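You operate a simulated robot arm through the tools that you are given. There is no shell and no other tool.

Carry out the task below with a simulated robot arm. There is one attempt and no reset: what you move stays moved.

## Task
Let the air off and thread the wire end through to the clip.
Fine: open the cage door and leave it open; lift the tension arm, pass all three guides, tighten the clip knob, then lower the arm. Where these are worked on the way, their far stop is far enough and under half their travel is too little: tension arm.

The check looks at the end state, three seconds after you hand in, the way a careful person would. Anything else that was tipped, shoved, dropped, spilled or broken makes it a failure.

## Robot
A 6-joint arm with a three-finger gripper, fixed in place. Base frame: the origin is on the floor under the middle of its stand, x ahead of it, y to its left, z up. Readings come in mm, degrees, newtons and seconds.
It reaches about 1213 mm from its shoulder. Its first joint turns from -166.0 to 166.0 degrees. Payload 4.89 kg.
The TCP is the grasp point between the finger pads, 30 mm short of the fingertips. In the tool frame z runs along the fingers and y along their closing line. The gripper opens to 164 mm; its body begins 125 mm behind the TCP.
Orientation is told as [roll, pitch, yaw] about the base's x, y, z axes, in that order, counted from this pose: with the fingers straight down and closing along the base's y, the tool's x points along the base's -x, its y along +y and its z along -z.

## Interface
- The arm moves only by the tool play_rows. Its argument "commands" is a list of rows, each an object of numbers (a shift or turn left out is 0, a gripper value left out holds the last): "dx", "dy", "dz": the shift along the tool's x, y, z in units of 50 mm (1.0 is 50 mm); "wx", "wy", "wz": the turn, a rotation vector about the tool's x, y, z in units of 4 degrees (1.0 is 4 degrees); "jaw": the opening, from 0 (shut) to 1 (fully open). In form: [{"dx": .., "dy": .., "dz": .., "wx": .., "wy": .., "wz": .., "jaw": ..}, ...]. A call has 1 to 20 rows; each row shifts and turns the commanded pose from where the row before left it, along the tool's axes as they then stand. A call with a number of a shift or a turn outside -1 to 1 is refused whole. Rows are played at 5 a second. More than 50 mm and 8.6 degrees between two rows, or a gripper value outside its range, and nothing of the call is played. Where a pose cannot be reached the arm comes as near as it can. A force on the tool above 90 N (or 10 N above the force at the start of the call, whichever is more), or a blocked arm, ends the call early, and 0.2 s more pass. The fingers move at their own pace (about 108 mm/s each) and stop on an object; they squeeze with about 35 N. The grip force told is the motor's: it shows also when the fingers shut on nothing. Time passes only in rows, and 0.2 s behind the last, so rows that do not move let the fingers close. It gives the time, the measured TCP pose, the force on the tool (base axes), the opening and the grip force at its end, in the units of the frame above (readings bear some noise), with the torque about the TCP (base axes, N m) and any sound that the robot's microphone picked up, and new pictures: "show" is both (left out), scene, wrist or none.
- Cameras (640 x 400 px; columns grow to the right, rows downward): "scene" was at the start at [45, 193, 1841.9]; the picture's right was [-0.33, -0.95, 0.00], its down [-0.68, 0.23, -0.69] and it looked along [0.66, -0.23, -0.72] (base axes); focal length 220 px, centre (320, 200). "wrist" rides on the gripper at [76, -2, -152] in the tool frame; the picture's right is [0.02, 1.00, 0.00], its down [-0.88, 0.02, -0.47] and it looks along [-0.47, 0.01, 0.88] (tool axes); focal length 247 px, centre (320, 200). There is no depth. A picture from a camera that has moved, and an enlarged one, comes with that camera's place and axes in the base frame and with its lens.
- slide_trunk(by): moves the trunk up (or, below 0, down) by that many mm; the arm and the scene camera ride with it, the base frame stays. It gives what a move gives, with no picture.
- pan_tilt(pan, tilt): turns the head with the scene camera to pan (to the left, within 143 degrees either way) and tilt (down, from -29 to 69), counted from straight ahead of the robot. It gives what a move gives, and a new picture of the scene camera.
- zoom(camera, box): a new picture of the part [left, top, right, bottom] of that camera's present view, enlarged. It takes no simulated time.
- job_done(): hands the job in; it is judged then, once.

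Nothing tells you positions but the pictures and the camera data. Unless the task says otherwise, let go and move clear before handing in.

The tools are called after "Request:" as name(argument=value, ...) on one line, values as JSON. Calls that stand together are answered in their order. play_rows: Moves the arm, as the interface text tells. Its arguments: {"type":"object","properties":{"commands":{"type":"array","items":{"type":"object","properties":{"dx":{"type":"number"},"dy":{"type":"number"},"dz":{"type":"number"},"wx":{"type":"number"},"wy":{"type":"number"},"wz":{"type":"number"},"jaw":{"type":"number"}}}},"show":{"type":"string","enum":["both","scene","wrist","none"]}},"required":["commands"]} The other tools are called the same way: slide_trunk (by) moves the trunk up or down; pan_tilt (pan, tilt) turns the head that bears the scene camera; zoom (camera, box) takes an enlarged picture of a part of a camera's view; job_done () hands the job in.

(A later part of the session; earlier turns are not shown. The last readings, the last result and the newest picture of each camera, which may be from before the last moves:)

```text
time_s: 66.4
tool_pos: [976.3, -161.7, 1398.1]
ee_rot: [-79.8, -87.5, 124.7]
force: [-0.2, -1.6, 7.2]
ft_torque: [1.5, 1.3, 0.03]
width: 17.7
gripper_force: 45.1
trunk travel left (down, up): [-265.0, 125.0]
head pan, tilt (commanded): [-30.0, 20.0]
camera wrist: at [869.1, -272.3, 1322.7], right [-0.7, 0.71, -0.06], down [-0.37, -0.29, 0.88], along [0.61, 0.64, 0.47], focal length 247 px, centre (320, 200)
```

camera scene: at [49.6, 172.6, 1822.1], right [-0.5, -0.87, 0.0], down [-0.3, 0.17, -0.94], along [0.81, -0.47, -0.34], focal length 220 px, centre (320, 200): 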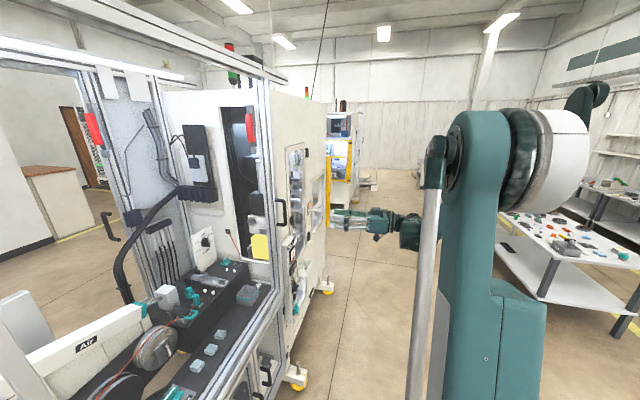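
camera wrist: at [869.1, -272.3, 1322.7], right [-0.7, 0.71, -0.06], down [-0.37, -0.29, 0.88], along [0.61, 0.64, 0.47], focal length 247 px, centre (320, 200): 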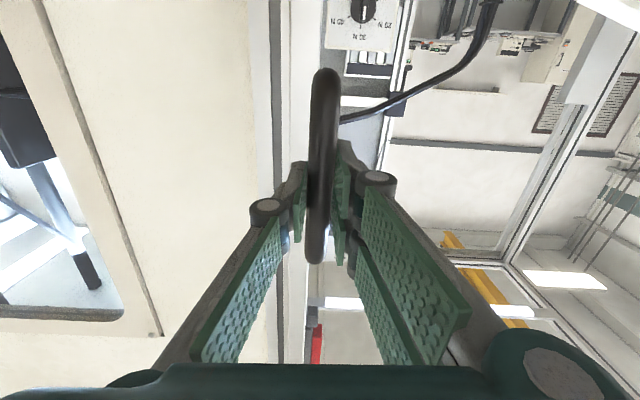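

The door slides left freely. I will keep sliding it left in measured steps, watching the force.

Request:
play_rows(commands=[{"dy": 0.5, "dx": -0.03}, {"dy": 0.5, "dx": -0.03}, {"dy": 0.5, "dx": -0.03}, {"dy": 0.5, "dx": -0.03}, {"dy": 0.5, "dx": -0.03}, {"dy": 0.5, "dx": -0.03}, {}], show="both")

```text
time_s: 68.0
tool_pos: [870.8, -56.7, 1400.4]
ee_rot: [-78.7, -87.7, 123.5]
force: [0.1, -4.5, -27.0]
ft_torque: [1.43, 1.36, -0.11]
width: 17.6
gripper_force: 45.5
trunk travel left (down, up): [-265.0, 125.0]
head pan, tilt (commanded): [-30.0, 20.0]
camera scene: at [51.0, 172.3, 1822.0], right [-0.5, -0.87, 0.0], down [-0.3, 0.17, -0.94], along [0.81, -0.47, -0.34], focal length 220 px, centre (320, 200)
camera wrist: at [764.6, -166.9, 1325.1], right [-0.7, 0.71, -0.06], down [-0.37, -0.29, 0.88], along [0.61, 0.64, 0.47], focal length 247 px, centre (320, 200)
```

scene: 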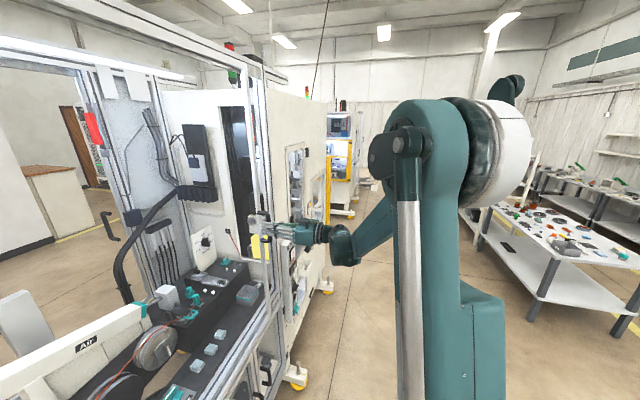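
wrist: 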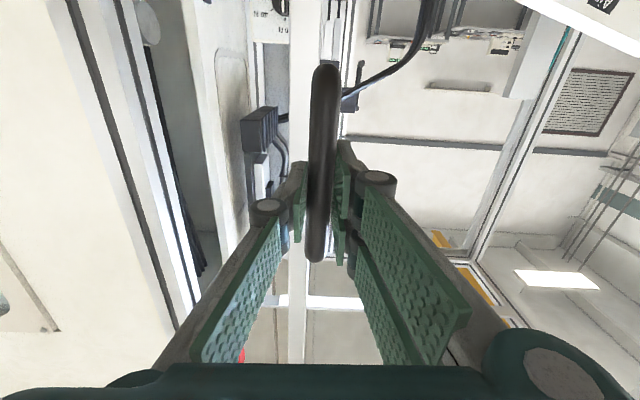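

It slides well; continuing left.

Request:
play_rows(commands=[{"dy": 0.6, "dx": -0.01}, {"dy": 0.6, "dx": -0.01}, {"dy": 0.6, "dx": -0.01}, {"dy": 0.6, "dx": -0.01}, {"dy": 0.6, "dx": -0.01}, {"dy": 0.6, "dx": -0.01}, {}], show="both")

```text
time_s: 69.6
tool_pos: [742.2, 71.1, 1396.3]
ee_rot: [-80.3, -87.6, 125.0]
force: [10.7, 8.9, 31.9]
ft_torque: [1.71, 0.96, -0.16]
width: 17.9
gripper_force: 45.1
trunk travel left (down, up): [-265.0, 125.0]
head pan, tilt (commanded): [-30.0, 20.0]
camera scene: at [48.7, 173.4, 1822.0], right [-0.5, -0.87, 0.0], down [-0.3, 0.17, -0.94], along [0.81, -0.47, -0.34], focal length 220 px, centre (320, 200)
camera wrist: at [635.7, -39.3, 1321.8], right [-0.7, 0.71, -0.06], down [-0.37, -0.29, 0.88], along [0.61, 0.64, 0.47], focal length 247 px, centre (320, 200)
```

scene: 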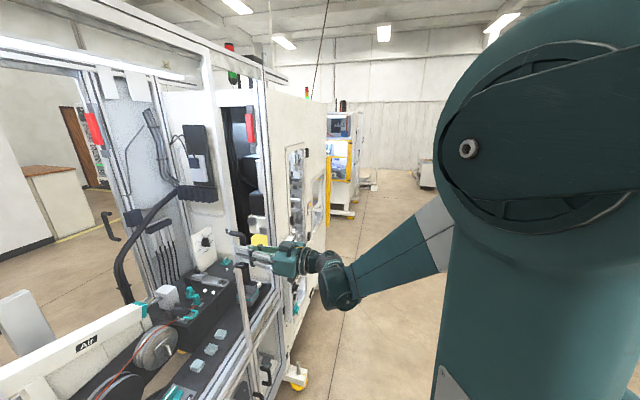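
wrist: 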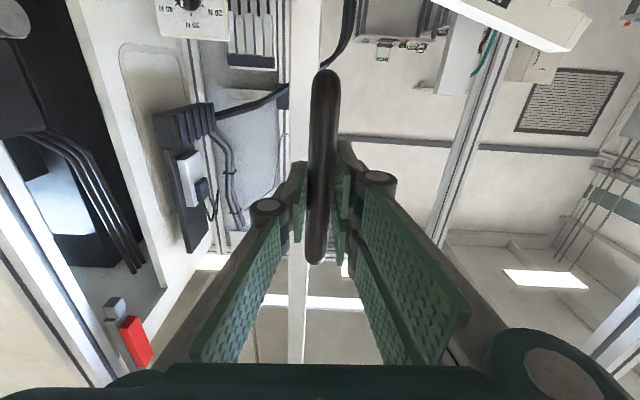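

Request:
play_rows(commands=[{"dy": 0.6, "dx": -0.035}, {"dy": 0.6, "dx": -0.02}, {"dy": 0.6, "dx": -0.02}, {"dy": 0.6, "dx": -0.02}, {"dy": 0.6, "dx": -0.02}, {}], show="both")

```text
time_s: 71.0
tool_pos: [637.7, 176.0, 1396.2]
ee_rot: [-80.5, -87.6, 125.2]
force: [-17.4, -19.0, -1.6]
ft_torque: [1.42, 1.52, -0.18]
width: 17.9
gripper_force: 45.1
trunk travel left (down, up): [-265.0, 125.0]
head pan, tilt (commanded): [-30.0, 20.0]
camera scene: at [48.0, 171.2, 1822.0], right [-0.5, -0.87, 0.0], down [-0.3, 0.17, -0.94], along [0.81, -0.47, -0.34], focal length 220 px, centre (320, 200)
camera wrist: at [530.8, 65.8, 1321.5], right [-0.7, 0.71, -0.06], down [-0.37, -0.29, 0.88], along [0.61, 0.64, 0.47], focal length 247 px, centre (320, 200)
```

scene: 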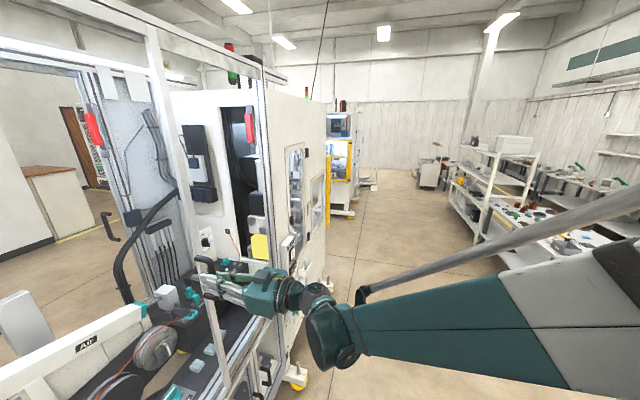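
wrist: 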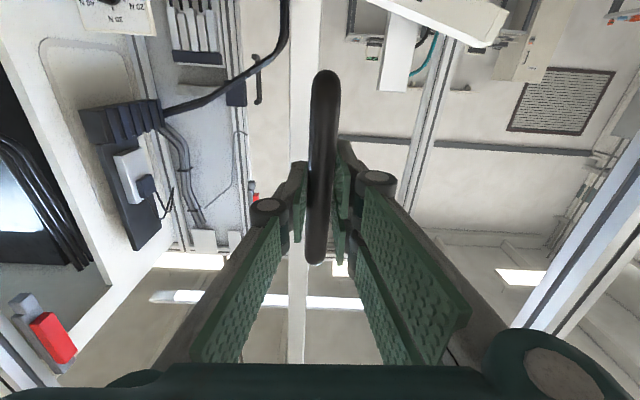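

Request:
play_rows(commands=[{"dy": 0.6, "dx": -0.02, "dz": -0.03}, {"dy": 0.6, "dx": -0.02}, {"dy": 0.6, "dx": -0.02, "dz": -0.01}, {"dy": 0.6, "dx": -0.02}, {"dy": 0.5, "dx": -0.02}, {}], show="both")

```text
time_s: 72.4
tool_pos: [532.2, 279.9, 1394.9]
ee_rot: [-79.8, -87.7, 124.5]
force: [12.5, 10.0, 33.3]
ft_torque: [1.56, 1.06, -0.06]
width: 18.0
gripper_force: 44.6
trunk travel left (down, up): [-265.0, 125.0]
head pan, tilt (commanded): [-30.0, 20.0]
camera scene: at [49.3, 173.0, 1822.1], right [-0.5, -0.87, 0.0], down [-0.3, 0.17, -0.94], along [0.81, -0.47, -0.34], focal length 220 px, centre (320, 200)
camera wrist: at [425.8, 169.2, 1320.0], right [-0.7, 0.71, -0.06], down [-0.37, -0.29, 0.88], along [0.61, 0.64, 0.47], focal length 247 px, centre (320, 200)
```

scene: 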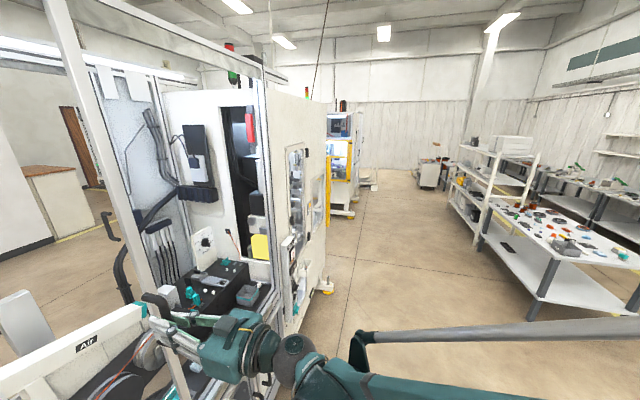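
wrist: 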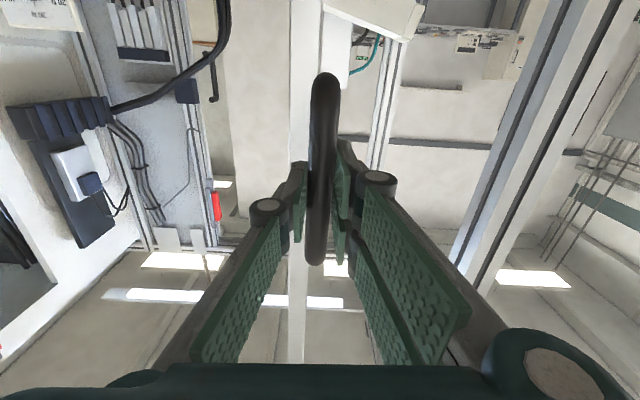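

Request:
play_rows(commands=[{"dy": 0.5, "dx": -0.04, "dz": 0.005}, {"dy": 0.5, "dx": -0.03}, {"dy": 0.5, "dx": -0.03}, {"dy": 0.4, "dx": -0.02}, {}], show="both")

```text
time_s: 73.2
tool_pos: [502.4, 309.2, 1395.8]
ee_rot: [-78.1, -87.7, 121.3]
force: [35.5, -53.6, -25.3]
ft_torque: [1.02, 1.3, -0.28]
width: 18.1
gripper_force: 44.2
trunk travel left (down, up): [-265.0, 125.0]
head pan, tilt (commanded): [-30.0, 20.0]
stopped in row 3: the force on the tool passed its limit at 112 N (the readings are from after the stop); the commanded pose is now the measured one
camera scene: at [55.2, 166.2, 1822.1], right [-0.5, -0.87, 0.0], down [-0.3, 0.17, -0.94], along [0.81, -0.47, -0.35], focal length 220 px, centre (320, 200)
camera wrist: at [393.4, 201.3, 1320.3], right [-0.68, 0.73, -0.06], down [-0.38, -0.28, 0.88], along [0.62, 0.63, 0.47], focal length 247 px, centre (320, 200)
```

scene: 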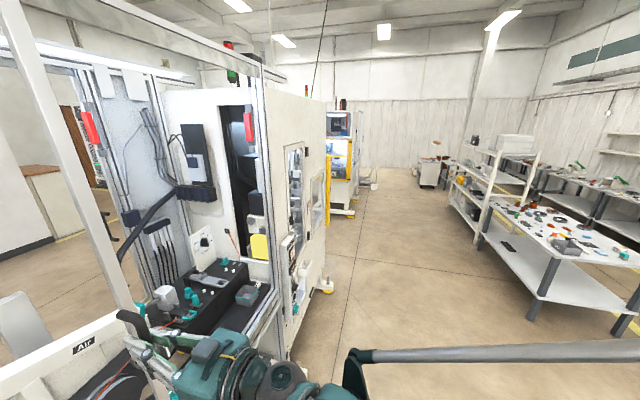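
wrist: 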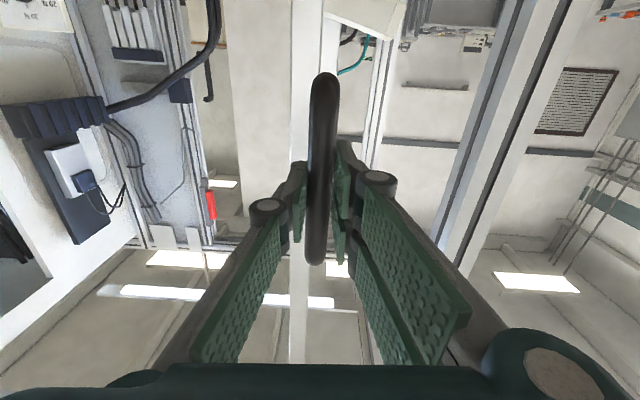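

The door hit its left stop (handle travelled about 680 mm), so it is fully open. I will release the handle and back away.

Request:
play_rows(commands=[{"dy": -0.03}, {"jaw": 0.5}, {}, {}, {"dz": -0.5}, {"dz": -1}, {"dz": -1}, {"dy": -1}, {"dy": -1}, {"dy": -1}, {"dy": -1}], show="both")

```text
time_s: 73.4
tool_pos: [503.2, 308.9, 1395.3]
ee_rot: [-78.0, -87.7, 120.8]
force: [22.8, -33.9, -24.4]
ft_torque: [1.14, 1.49, 0.05]
width: 17.8
gripper_force: 45.2
trunk travel left (down, up): [-265.0, 125.0]
head pan, tilt (commanded): [-30.0, 20.0]
stopped in row 1: the force on the tool passed its limit at 95 N (the readings are from after the stop); the commanded pose is now the measured one
camera scene: at [53.3, 169.1, 1822.1], right [-0.5, -0.87, 0.0], down [-0.3, 0.17, -0.94], along [0.81, -0.47, -0.34], focal length 220 px, centre (320, 200)
camera wrist: at [392.9, 201.9, 1320.4], right [-0.68, 0.73, -0.06], down [-0.38, -0.28, 0.88], along [0.63, 0.62, 0.46], focal length 247 px, centre (320, 200)
```

scene: 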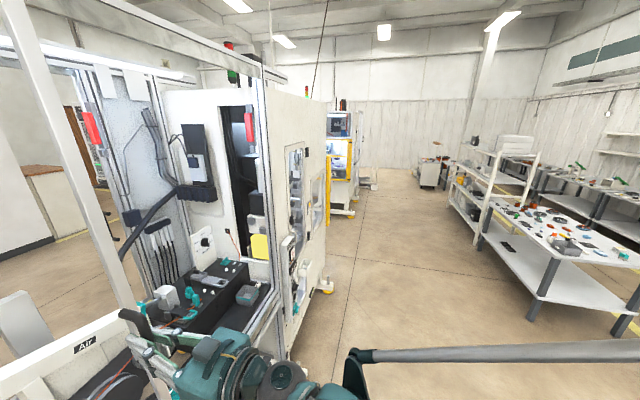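
wrist: 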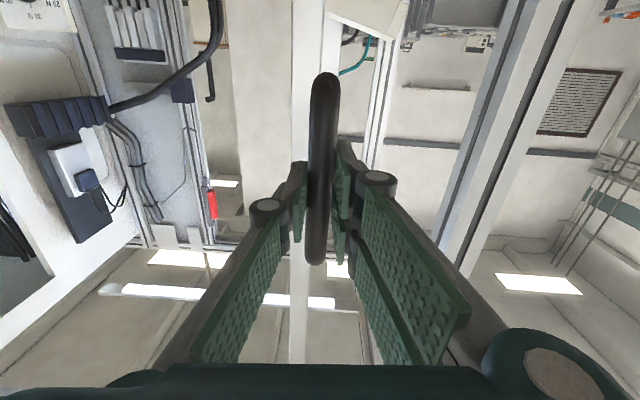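

Request:
play_rows(commands=[{"jaw": 0.5}, {}, {}, {}], show="none")

Request:
play_rows(commands=[{"dz": -0.5}, {"dz": -1}, {"dz": -1}, {"dy": -1}, {"dy": -1}, {"dy": -1}, {"dy": -1}], show="both")

```text
time_s: 74.4
tool_pos: [498.3, 312.6, 1395.4]
ee_rot: [-79.3, -87.5, 122.4]
force: [0.3, 0.4, 0.6]
ft_torque: [-0.04, 0.02, 0.06]
width: 82.0
gripper_force: 0.1
trunk travel left (down, up): [-265.0, 125.0]
head pan, tilt (commanded): [-30.0, 20.0]
```

```text
time_s: 76.0
tool_pos: [544.1, 78.8, 1407.4]
ee_rot: [-79.9, -87.3, 123.1]
force: [-1.1, 0.4, 0.2]
ft_torque: [-0.02, 0.04, -0.19]
width: 81.8
gripper_force: 0.1
trunk travel left (down, up): [-265.0, 125.0]
head pan, tilt (commanded): [-30.0, 20.0]
camera scene: at [48.3, 173.0, 1821.9], right [-0.5, -0.87, 0.0], down [-0.3, 0.17, -0.94], along [0.81, -0.47, -0.34], focal length 220 px, centre (320, 200)
camera wrist: at [435.0, -29.0, 1332.2], right [-0.68, 0.73, -0.07], down [-0.38, -0.28, 0.88], along [0.62, 0.63, 0.47], focal length 247 px, centre (320, 200)
```

scene: 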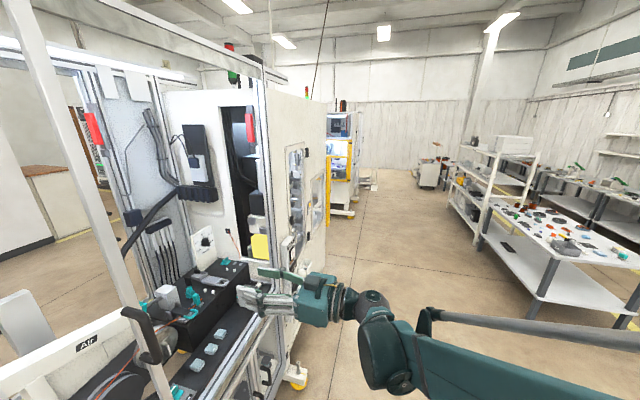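
wrist: 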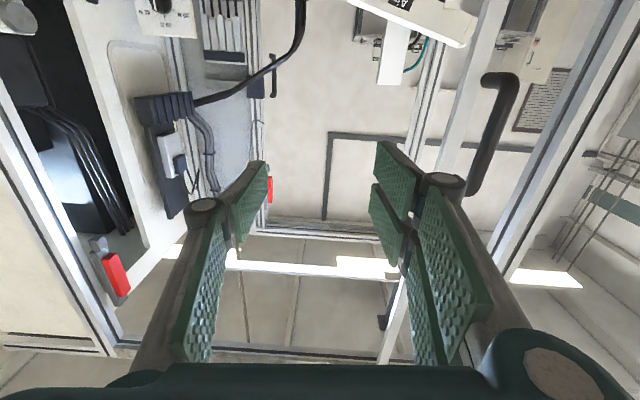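

The door stays open at the left. I will turn the gripper to point down and look into the cage at the work block.

Request:
play_rows(commands=[{"wy": 1}, {"wy": 1}, {"wy": 1}, {"wy": 1}, {"wy": 1}, {"wy": 1}, {"wy": 1}, {"wy": 1}, {"wy": 1}, {"wy": 1}, {"wy": 1}, {"wy": 1}, {"wy": 1}, {"wy": 1}, {"wy": 1}, {"wy": 1}, {"wy": 1}], show="none")

Request:
play_rows(commands=[{"wy": 1}, {"wy": 1}, {"wy": 1}, {"wy": 1}, {"wy": 1}, {"wy": 0.3, "jaw": 1}, {"dy": -1}, {"dy": -0.5}], show="both")

```text
time_s: 79.6
tool_pos: [544.2, 82.0, 1406.2]
ee_rot: [-2.6, -21.4, 44.1]
force: [-1.0, 0.7, 0.0]
ft_torque: [-0.02, -0.09, -0.02]
width: 81.6
gripper_force: 0.0
trunk travel left (down, up): [-265.0, 125.0]
head pan, tilt (commanded): [-30.0, 20.0]
```

```text
time_s: 81.4
tool_pos: [599.1, 27.0, 1408.3]
ee_rot: [-2.6, -0.4, 43.2]
force: [-0.7, -0.5, 0.4]
ft_torque: [0.01, 0.03, 0.0]
width: 164.1
gripper_force: 0.2
trunk travel left (down, up): [-265.0, 125.0]
head pan, tilt (commanded): [-30.0, 20.0]
camera scene: at [49.6, 172.9, 1821.9], right [-0.5, -0.87, 0.0], down [-0.3, 0.17, -0.94], along [0.81, -0.47, -0.34], focal length 220 px, centre (320, 200)
camera wrist: at [537.2, -21.8, 1560.1], right [-0.7, 0.71, -0.04], down [0.61, 0.63, 0.48], along [0.37, 0.31, -0.88], focal length 247 px, centre (320, 200)
```

scene: 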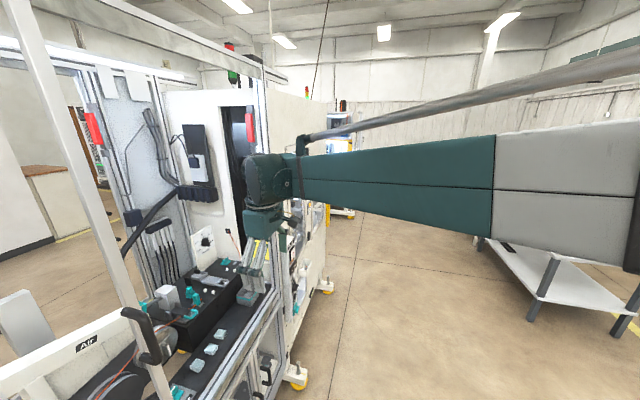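
wrist: 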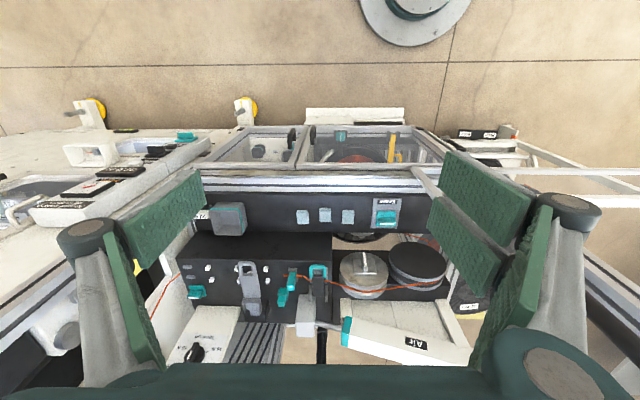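

The work block is now visible from above. I will enlarge it to identify tension arm, guides, clip and wire end.

Request:
play_rows(commands=[{"wx": -0.65}, {"dz": 0.5}], show="wrist")

Request:
zoom(camera="wrist", box=[170, 220, 350, 332])

Request:
zoom(camera="wrist", box=[260, 230, 360, 293])

Request:
zoom(camera="wrist", box=[170, 230, 270, 293])

Request:
zoom(camera="wrist", box=[280, 260, 480, 385])

```text
time_s: 82.0
tool_pos: [596.6, 27.3, 1383.1]
ee_rot: [0.1, -0.2, 43.2]
force: [0.3, -0.3, -0.4]
ft_torque: [-0.01, -0.07, 0.0]
width: 163.7
gripper_force: 0.1
trunk travel left (down, up): [-265.0, 125.0]
head pan, tilt (commanded): [-30.0, 20.0]
camera wrist: at [540.2, -26.3, 1535.7], right [-0.7, 0.71, 0.0], down [0.63, 0.61, 0.48], along [0.34, 0.34, -0.88], focal length 247 px, centre (320, 200)
```

wrist: 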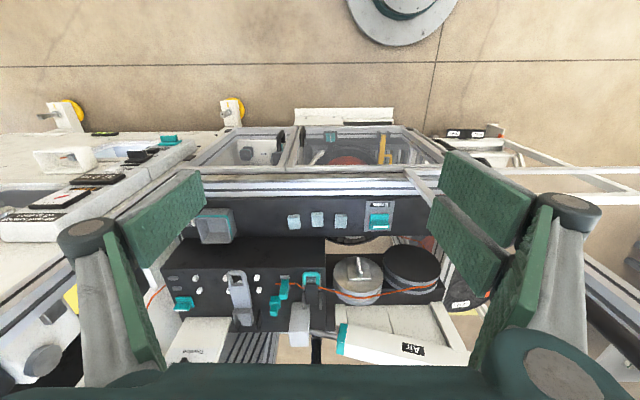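

```text
3.56 times, centred on (260, 276) of wrist
camera zoom: at [540.2, -26.3, 1535.7], right [-0.7, 0.71, 0.0], down [0.63, 0.61, 0.48], along [0.34, 0.34, -0.88], focal length 878 px, centre (533, -70)
```

zoom: 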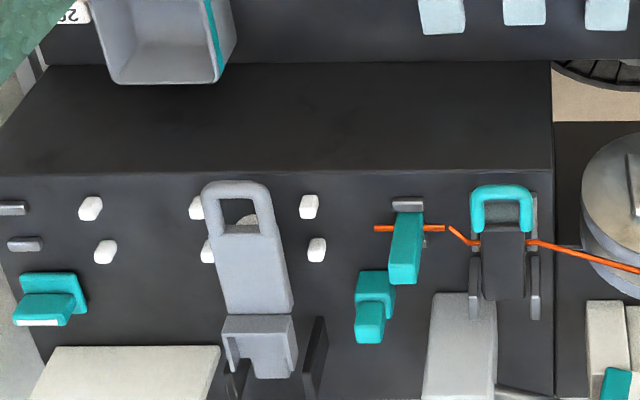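

```text
6.35 times, centred on (310, 262) of wrist
camera zoom: at [540.2, -26.3, 1535.7], right [-0.7, 0.71, 0.0], down [0.63, 0.61, 0.48], along [0.34, 0.34, -0.88], focal length 1568 px, centre (384, -190)
```

zoom: 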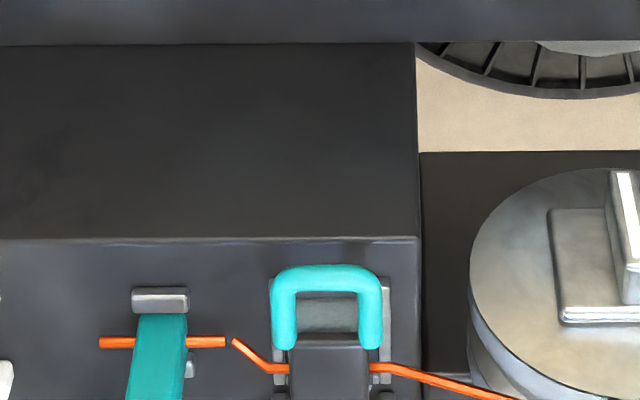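

```text
6.35 times, centred on (220, 262) of wrist
camera zoom: at [540.2, -26.3, 1535.7], right [-0.7, 0.71, 0.0], down [0.63, 0.61, 0.48], along [0.34, 0.34, -0.88], focal length 1568 px, centre (955, -190)
```

zoom: 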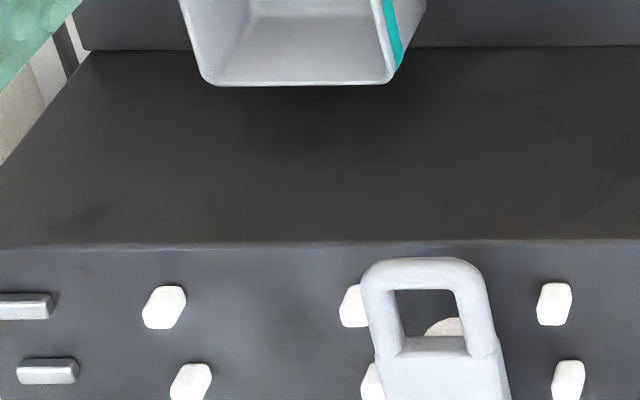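

```text
3.20 times, centred on (380, 322) of wrist
camera zoom: at [540.2, -26.3, 1535.7], right [-0.7, 0.71, 0.0], down [0.63, 0.61, 0.48], along [0.34, 0.34, -0.88], focal length 790 px, centre (128, -192)
```

zoom: 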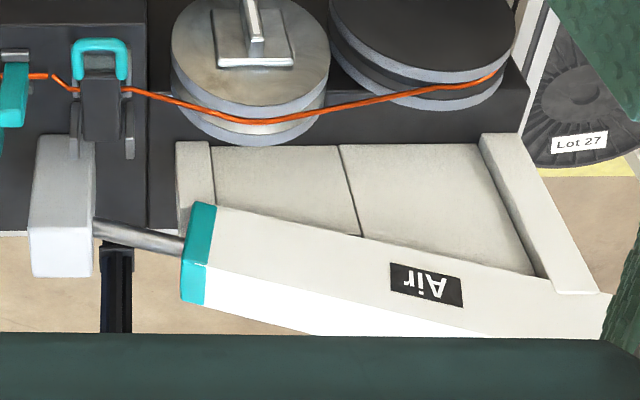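

I can see the layout: rollers, a teal-handled clamp with the wire, a short wire stub in a teal piece, three pairs of white pegs (guides), the grey looped tension arm over the middle pair, and the clip with a teal knob at the far right. I will look closer from both cameras.

Request:
pan_tilt(pan=-5, tilt=40)

Request:
zoom(camera="scene", box=[240, 100, 400, 200])

Request:
zoom(camera="scene", box=[270, 150, 350, 200])

Request:
zoom(camera="scene", box=[320, 140, 400, 190])

```text
time_s: 82.9
tool_pos: [596.0, 27.2, 1383.3]
ee_rot: [0.1, -0.3, 43.1]
force: [-0.2, -0.2, -0.5]
ft_torque: [0.0, 0.0, -0.02]
width: 163.9
gripper_force: 0.0
trunk travel left (down, up): [-265.0, 125.0]
head pan, tilt (commanded): [-5.0, 40.0]
camera scene: at [53.5, 211.7, 1790.7], right [-0.09, -1.0, 0.0], down [-0.64, 0.06, -0.77], along [0.76, -0.07, -0.64], focal length 220 px, centre (320, 200)
```

scene: 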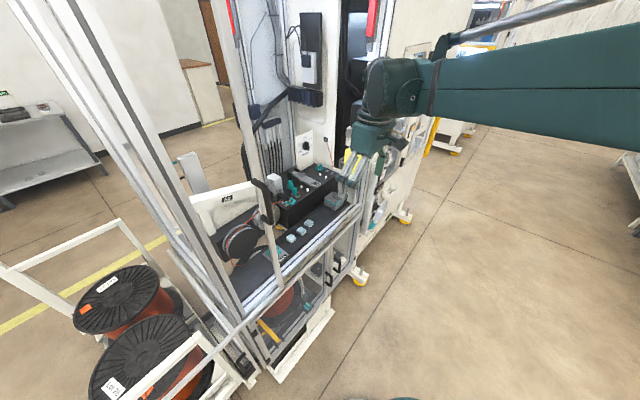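

```text
4.00 times, centred on (320, 150) of scene
camera zoom: at [53.5, 211.7, 1790.7], right [-0.09, -1.0, 0.0], down [-0.64, 0.06, -0.77], along [0.76, -0.07, -0.64], focal length 880 px, centre (320, 400)
```

zoom: 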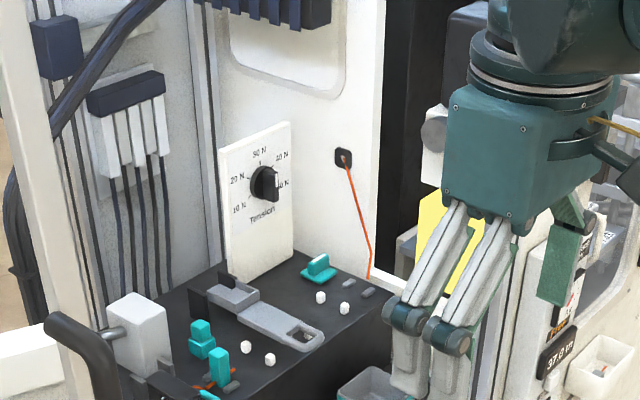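

```text
8.00 times, centred on (310, 175) of scene
camera zoom: at [53.5, 211.7, 1790.7], right [-0.09, -1.0, 0.0], down [-0.64, 0.06, -0.77], along [0.76, -0.07, -0.64], focal length 1760 px, centre (400, 400)
```

zoom: 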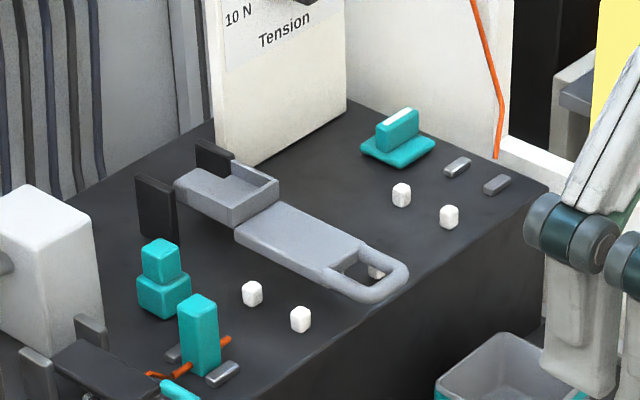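

```text
8.00 times, centred on (360, 165) of scene
camera zoom: at [53.5, 211.7, 1790.7], right [-0.09, -1.0, 0.0], down [-0.64, 0.06, -0.77], along [0.76, -0.07, -0.64], focal length 1760 px, centre (0, 480)
```

zoom: 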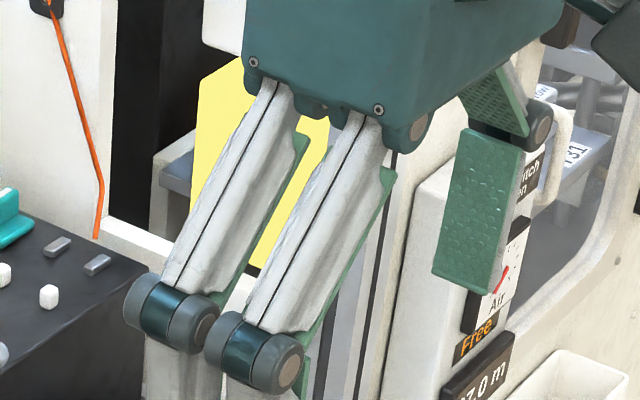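

I have good estimates now: guides at u≈574, 659, 740 on the line v≈875, the clip at u≈802, and the parked wire end (teal block) at u≈501, with tops near z≈1060. I will move the gripper into the cage, above the block, for a closer look.

Request:
play_rows(commands=[{"dx": -1}, {"dx": -1}, {"dx": -1}, {"dx": -1}, {"dx": -1}, {"dy": -1}, {"dy": -1}, {"dz": 1}, {"dz": 1}], show="both")

Request:
zoom(camera="wrist", box=[300, 200, 460, 300])

Request:
zoom(camera="wrist", box=[180, 200, 340, 300])

Request:
zoom(camera="wrist", box=[100, 180, 260, 280])

```text
time_s: 84.9
tool_pos: [848.2, 125.6, 1286.3]
ee_rot: [0.1, -0.3, 43.2]
force: [-0.2, -0.7, -0.4]
ft_torque: [0.09, 0.04, 0.01]
width: 163.9
gripper_force: 0.1
trunk travel left (down, up): [-265.0, 125.0]
head pan, tilt (commanded): [-5.0, 40.0]
camera scene: at [53.7, 211.4, 1790.6], right [-0.09, -1.0, 0.0], down [-0.64, 0.06, -0.77], along [0.76, -0.07, -0.64], focal length 220 px, centre (320, 200)
camera wrist: at [791.2, 71.5, 1436.9], right [-0.7, 0.71, 0.0], down [0.63, 0.61, 0.48], along [0.34, 0.34, -0.88], focal length 247 px, centre (320, 200)
```

scene: 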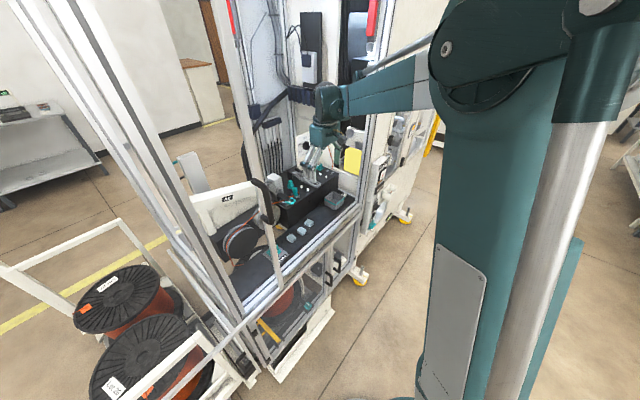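
wrist: 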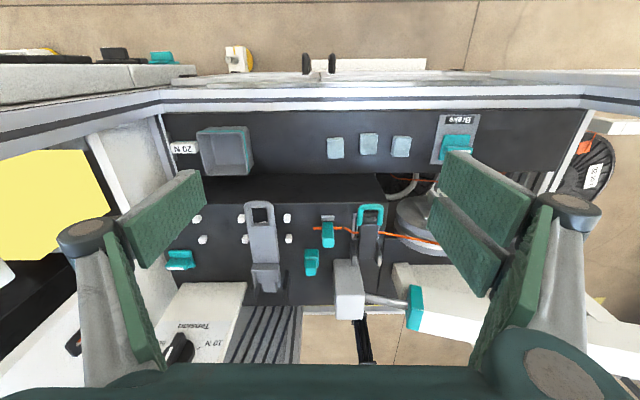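

```text
4.00 times, centred on (380, 250) of wrist
camera zoom: at [791.2, 71.5, 1436.9], right [-0.7, 0.71, 0.0], down [0.63, 0.61, 0.48], along [0.34, 0.34, -0.88], focal length 988 px, centre (80, 0)
```

zoom: 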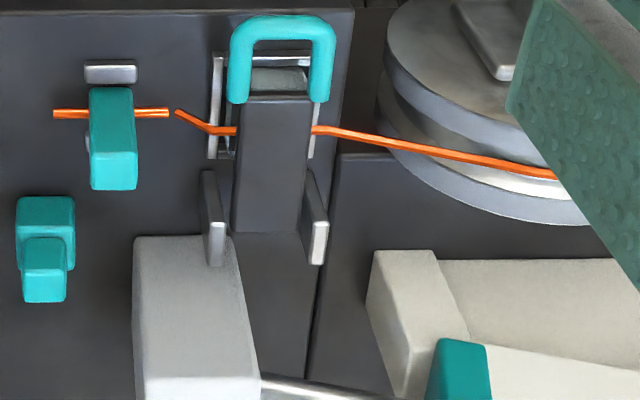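

```text
4.00 times, centred on (260, 250) of wrist
camera zoom: at [791.2, 71.5, 1436.9], right [-0.7, 0.71, 0.0], down [0.63, 0.61, 0.48], along [0.34, 0.34, -0.88], focal length 988 px, centre (560, 0)
```

zoom: 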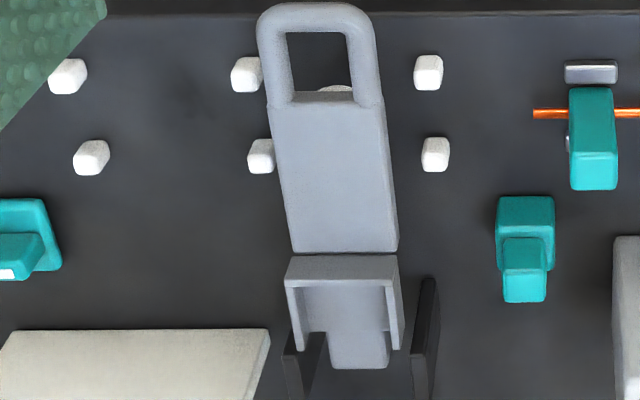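

```text
4.00 times, centred on (180, 230) of wrist
camera zoom: at [791.2, 71.5, 1436.9], right [-0.7, 0.71, 0.0], down [0.63, 0.61, 0.48], along [0.34, 0.34, -0.88], focal length 988 px, centre (880, 80)
```

zoom: 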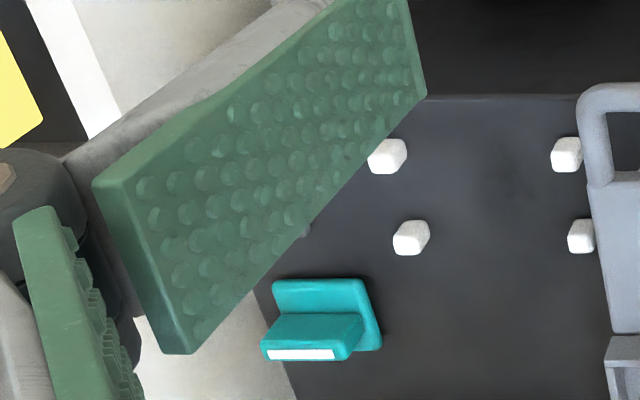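

I see two hinged parts: a grey looped arm over the middle guide, and a black one with a teal loop over the wire near the rollers. I will go closer to tell which is the tension arm.

Request:
play_rows(commands=[{"dy": 1}, {"dy": 0.6}, {"dz": 1}, {"dz": 0.8}], show="wrist")

Request:
zoom(camera="wrist", box=[260, 210, 380, 285])

Request:
zoom(camera="wrist", box=[140, 220, 300, 320])

```text
time_s: 85.9
tool_pos: [791.8, 187.4, 1193.9]
ee_rot: [0.2, -0.3, 43.2]
force: [-0.2, 0.7, 0.9]
ft_torque: [-0.07, -0.1, -0.02]
width: 163.9
gripper_force: 0.0
trunk travel left (down, up): [-265.0, 125.0]
head pan, tilt (commanded): [-5.0, 40.0]
camera wrist: at [735.9, 134.0, 1345.6], right [-0.7, 0.71, 0.0], down [0.63, 0.61, 0.48], along [0.34, 0.34, -0.88], focal length 247 px, centre (320, 200)
```

wrist: 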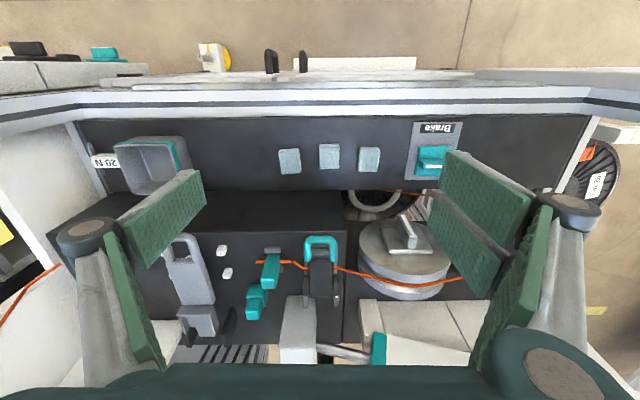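

```text
5.33 times, centred on (320, 248) of wrist
camera zoom: at [735.9, 134.0, 1345.6], right [-0.7, 0.71, 0.0], down [0.63, 0.61, 0.48], along [0.34, 0.34, -0.88], focal length 1317 px, centre (320, -53)
```

zoom: 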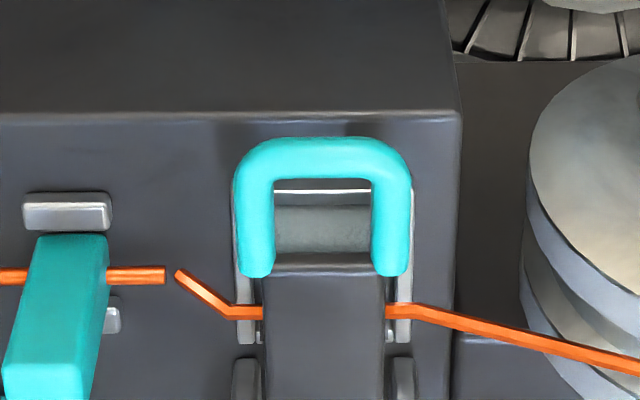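

```text
4.00 times, centred on (220, 270) of wrist
camera zoom: at [735.9, 134.0, 1345.6], right [-0.7, 0.71, 0.0], down [0.63, 0.61, 0.48], along [0.34, 0.34, -0.88], focal length 988 px, centre (720, -80)
```

zoom: 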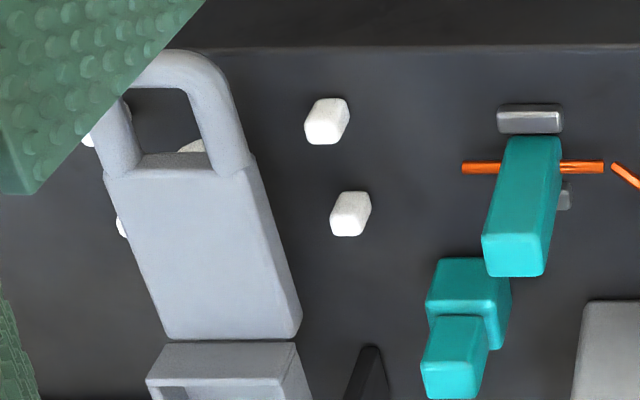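

The grey looped arm lies between guides 1 and 2 at z≈1090, loop end near u≈608, v≈800: that must be the tension arm. I will tilt the gripper 45° and move in front of its loop.

Request:
play_rows(commands=[{"wz": -0.45}, {"wy": -1}, {"wy": -1}, {"wy": -1}, {"wy": -1}, {"wy": -1}, {"wy": -1}, {"wy": -1}, {"wy": -1}, {"wy": -1}, {"wy": -1}, {"wy": -1}, {"dy": -1, "jaw": 0.55}, {"dy": -1}, {"dy": -1}, {"dy": -0.6}], show="both")

Request:
zoom(camera="wrist", box=[200, 80, 440, 230])

```text
time_s: 89.3
tool_pos: [919.9, 59.4, 1197.0]
ee_rot: [0.1, -44.2, 44.9]
force: [-0.2, -0.5, 0.0]
ft_torque: [0.0, -0.02, -0.04]
width: 90.4
gripper_force: 0.1
trunk travel left (down, up): [-265.0, 125.0]
head pan, tilt (commanded): [-5.0, 40.0]
camera scene: at [53.5, 212.0, 1790.5], right [-0.09, -1.0, 0.0], down [-0.64, 0.06, -0.77], along [0.76, -0.07, -0.64], focal length 220 px, centre (320, 200)
camera wrist: at [806.2, -56.7, 1252.0], right [-0.72, 0.7, -0.01], down [0.2, 0.22, 0.95], along [0.67, 0.68, -0.3], focal length 247 px, centre (320, 200)
```

scene: 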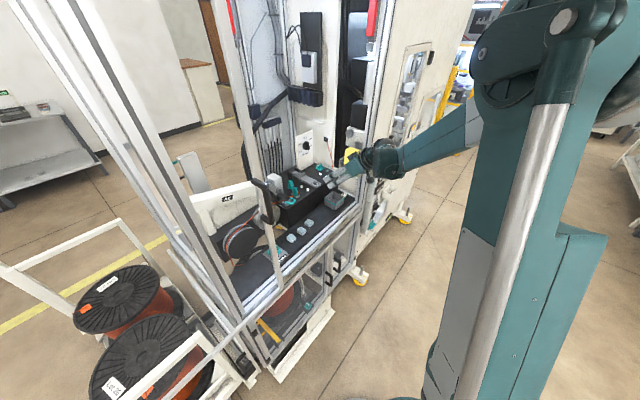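
wrist: 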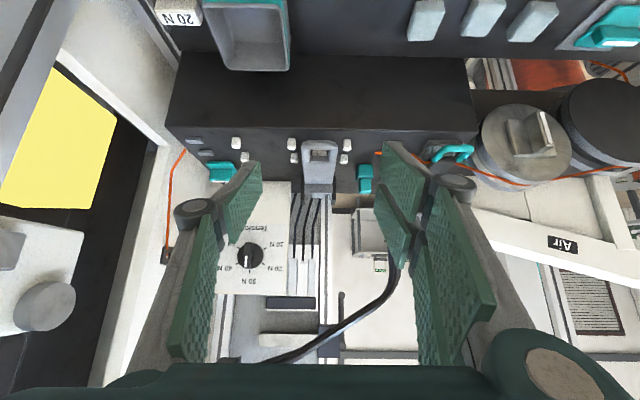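

```text
2.67 times, centred on (320, 155) of wrist
camera zoom: at [806.2, -56.7, 1252.0], right [-0.72, 0.7, -0.01], down [0.2, 0.22, 0.95], along [0.67, 0.68, -0.3], focal length 659 px, centre (320, 320)
```

zoom: 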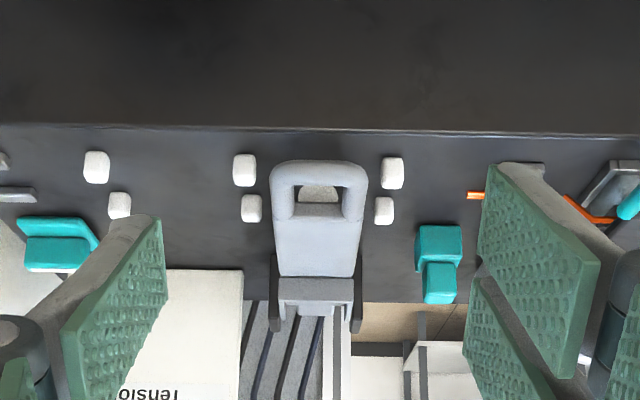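

The arm loop is directly ahead. I will move down along the finger direction toward it and check before gripping.

Request:
play_rows(commands=[{"dz": 1, "dx": -0.1}, {"dz": 1, "dx": -0.12}], show="wrist")

Request:
zoom(camera="wrist", box=[200, 100, 440, 250])

Request:
zoom(camera="scene", box=[270, 140, 390, 215])

```text
refused: row 1 steps farther than a row can; nothing moved
```

```text
2.67 times, centred on (320, 175) of wrist
camera zoom: at [806.2, -56.7, 1252.0], right [-0.72, 0.7, -0.01], down [0.2, 0.22, 0.95], along [0.67, 0.68, -0.3], focal length 659 px, centre (320, 267)
```

zoom: 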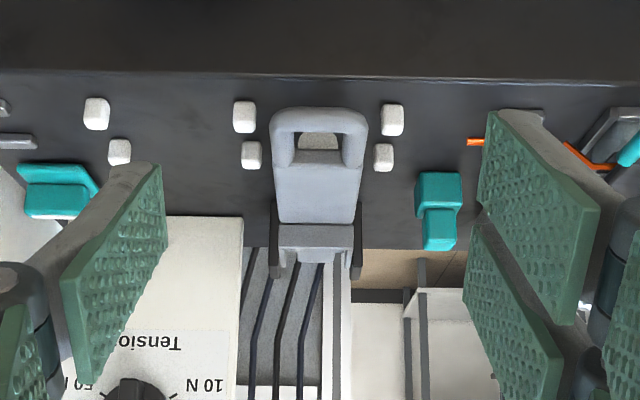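

```text
5.33 times, centred on (330, 178) of scene
camera zoom: at [53.5, 212.0, 1790.5], right [-0.09, -1.0, 0.0], down [-0.64, 0.06, -0.77], along [0.76, -0.07, -0.64], focal length 1173 px, centre (267, 320)
```

zoom: 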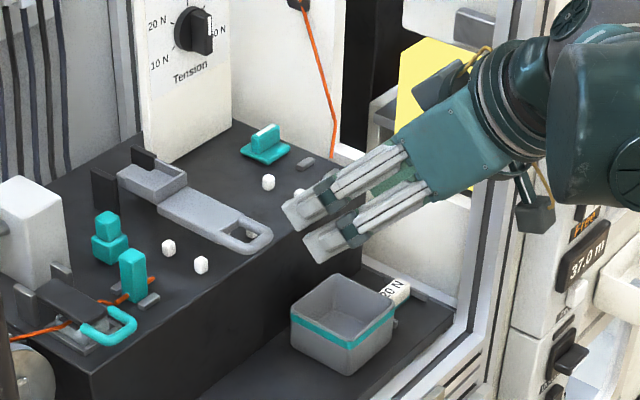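

Request:
play_rows(commands=[{"dz": 0.9, "dx": -0.1}, {"dz": 0.9, "dx": -0.1}], show="wrist")

Request:
zoom(camera="wrist", box=[200, 100, 440, 250])

Request:
zoom(camera="scene", box=[270, 140, 390, 215])

```text
time_s: 89.9
tool_pos: [968.1, 104.3, 1137.5]
ee_rot: [0.1, -44.4, 45.0]
force: [-2.0, 0.2, 0.7]
ft_torque: [-0.04, -0.09, -0.1]
width: 90.1
gripper_force: 0.0
trunk travel left (down, up): [-265.0, 125.0]
head pan, tilt (commanded): [-5.0, 40.0]
camera wrist: at [853.2, -10.0, 1194.1], right [-0.72, 0.7, -0.01], down [0.2, 0.22, 0.95], along [0.67, 0.68, -0.3], focal length 247 px, centre (320, 200)
```

wrist: 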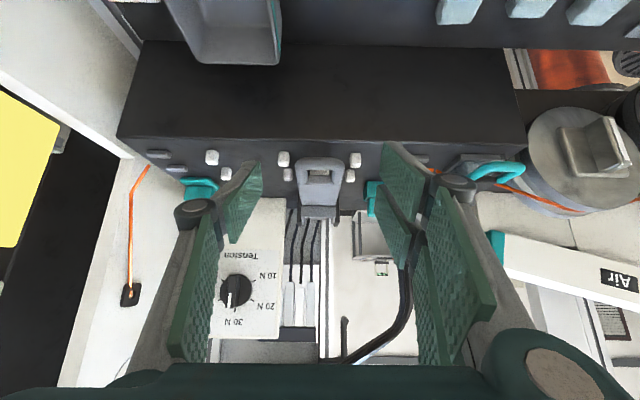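

```text
2.67 times, centred on (320, 175) of wrist
camera zoom: at [853.2, -10.0, 1194.1], right [-0.72, 0.7, -0.01], down [0.2, 0.22, 0.95], along [0.67, 0.68, -0.3], focal length 659 px, centre (320, 267)
```

zoom: 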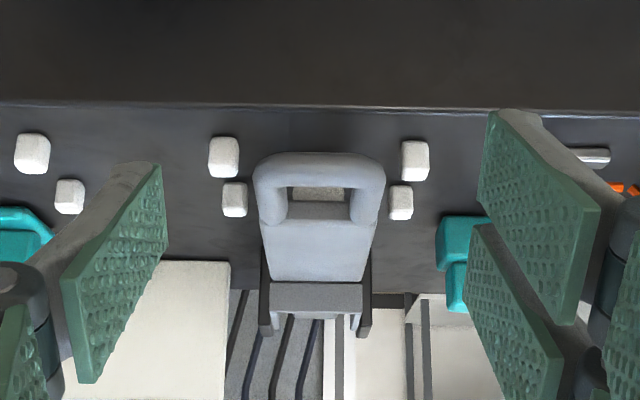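

```text
5.33 times, centred on (330, 178) of scene
camera zoom: at [52.0, 211.1, 1790.6], right [-0.09, -1.0, 0.0], down [-0.64, 0.06, -0.77], along [0.76, -0.07, -0.64], focal length 1173 px, centre (267, 320)
```

zoom: 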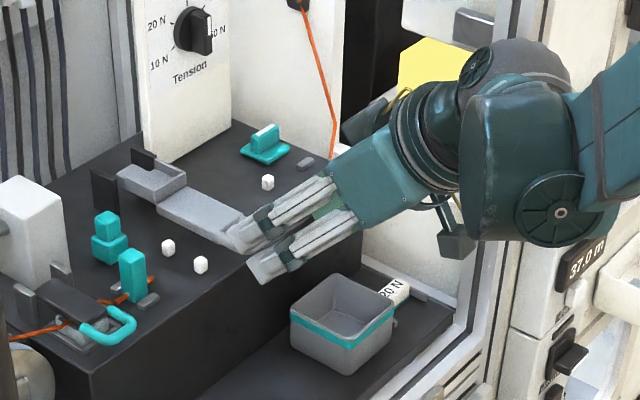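

I will go the last ~77 mm so the pads straddle the loop, then close on it.

Request:
play_rows(commands=[{"dz": 0.8, "dx": -0.08}, {"dz": 0.75, "dx": -0.08}], show="wrist")

Request:
zoom(camera="wrist", box=[200, 120, 440, 270])

Request:
zoom(camera="scene", box=[270, 140, 390, 215])

```text
time_s: 90.5
tool_pos: [1008.9, 148.6, 1090.6]
ee_rot: [0.1, -44.3, 44.9]
force: [-18.6, -9.1, 15.0]
ft_torque: [0.24, 0.99, 1.0]
width: 95.7
gripper_force: 5.8
trunk travel left (down, up): [-265.0, 125.0]
head pan, tilt (commanded): [-5.0, 40.0]
camera wrist: at [895.1, 33.6, 1145.8], right [-0.72, 0.7, -0.01], down [0.2, 0.22, 0.95], along [0.67, 0.68, -0.3], focal length 247 px, centre (320, 200)
```

wrist: 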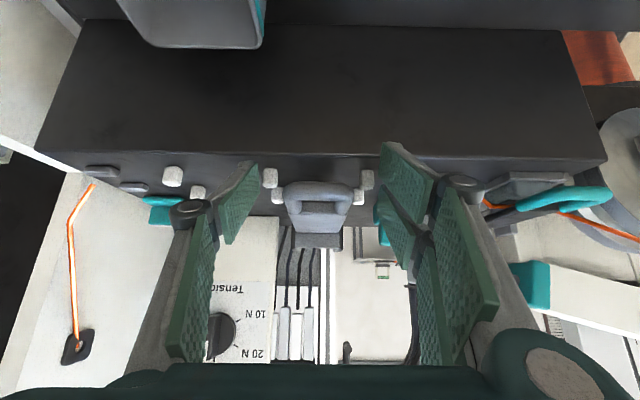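

```text
2.67 times, centred on (320, 195) of wrist
camera zoom: at [895.1, 33.6, 1145.8], right [-0.72, 0.7, -0.01], down [0.2, 0.22, 0.95], along [0.67, 0.68, -0.3], focal length 659 px, centre (320, 213)
```

zoom: 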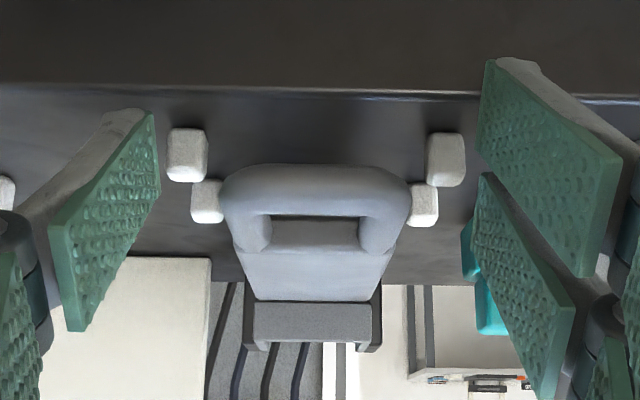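

```text
5.33 times, centred on (330, 178) of scene
camera zoom: at [50.9, 210.8, 1791.0], right [-0.09, -1.0, 0.0], down [-0.64, 0.06, -0.77], along [0.76, -0.07, -0.64], focal length 1173 px, centre (267, 320)
```

zoom: 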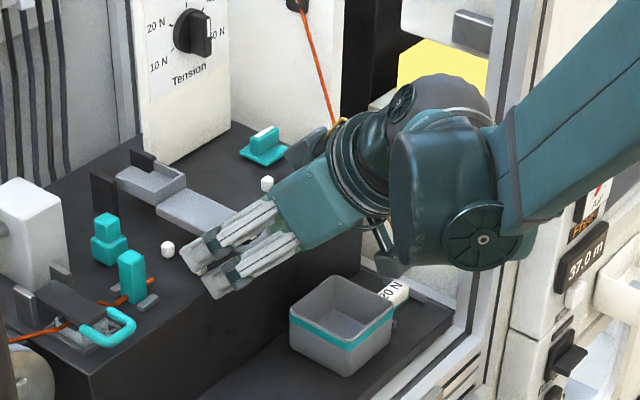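

A fingertip has touched something light (likely a guide-1 peg), so I will back off 15 mm along the fingers to stay clear and then close on the loop.

Request:
play_rows(commands=[{"dz": -0.32}, {}, {"jaw": 0.42}, {}, {}], show="wrist")

Request:
zoom(camera="wrist", box=[200, 120, 440, 270])

```text
time_s: 91.7
tool_pos: [1001.9, 141.0, 1099.4]
ee_rot: [0.1, -44.3, 45.0]
force: [0.6, -0.1, 0.6]
ft_torque: [0.03, -0.03, -0.01]
width: 68.9
gripper_force: 0.0
trunk travel left (down, up): [-265.0, 125.0]
head pan, tilt (commanded): [-5.0, 40.0]
camera wrist: at [888.9, 26.3, 1154.9], right [-0.72, 0.7, -0.01], down [0.2, 0.22, 0.95], along [0.67, 0.68, -0.3], focal length 247 px, centre (320, 200)
```

wrist: 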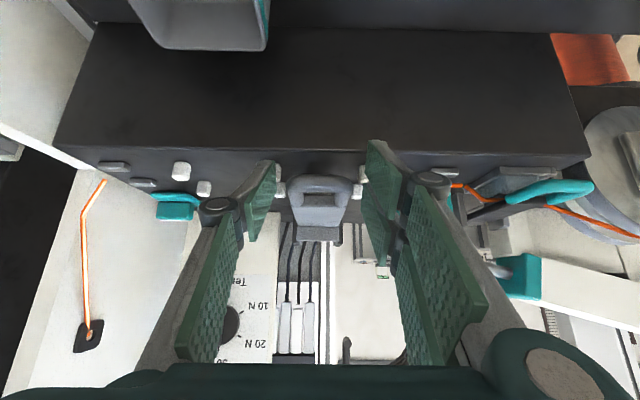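

```text
2.67 times, centred on (320, 195) of wrist
camera zoom: at [888.9, 26.3, 1154.9], right [-0.72, 0.7, -0.01], down [0.2, 0.22, 0.95], along [0.67, 0.68, -0.3], focal length 659 px, centre (320, 213)
```

zoom: 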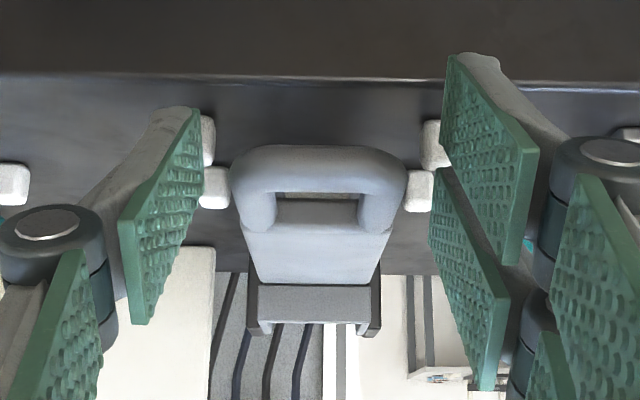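

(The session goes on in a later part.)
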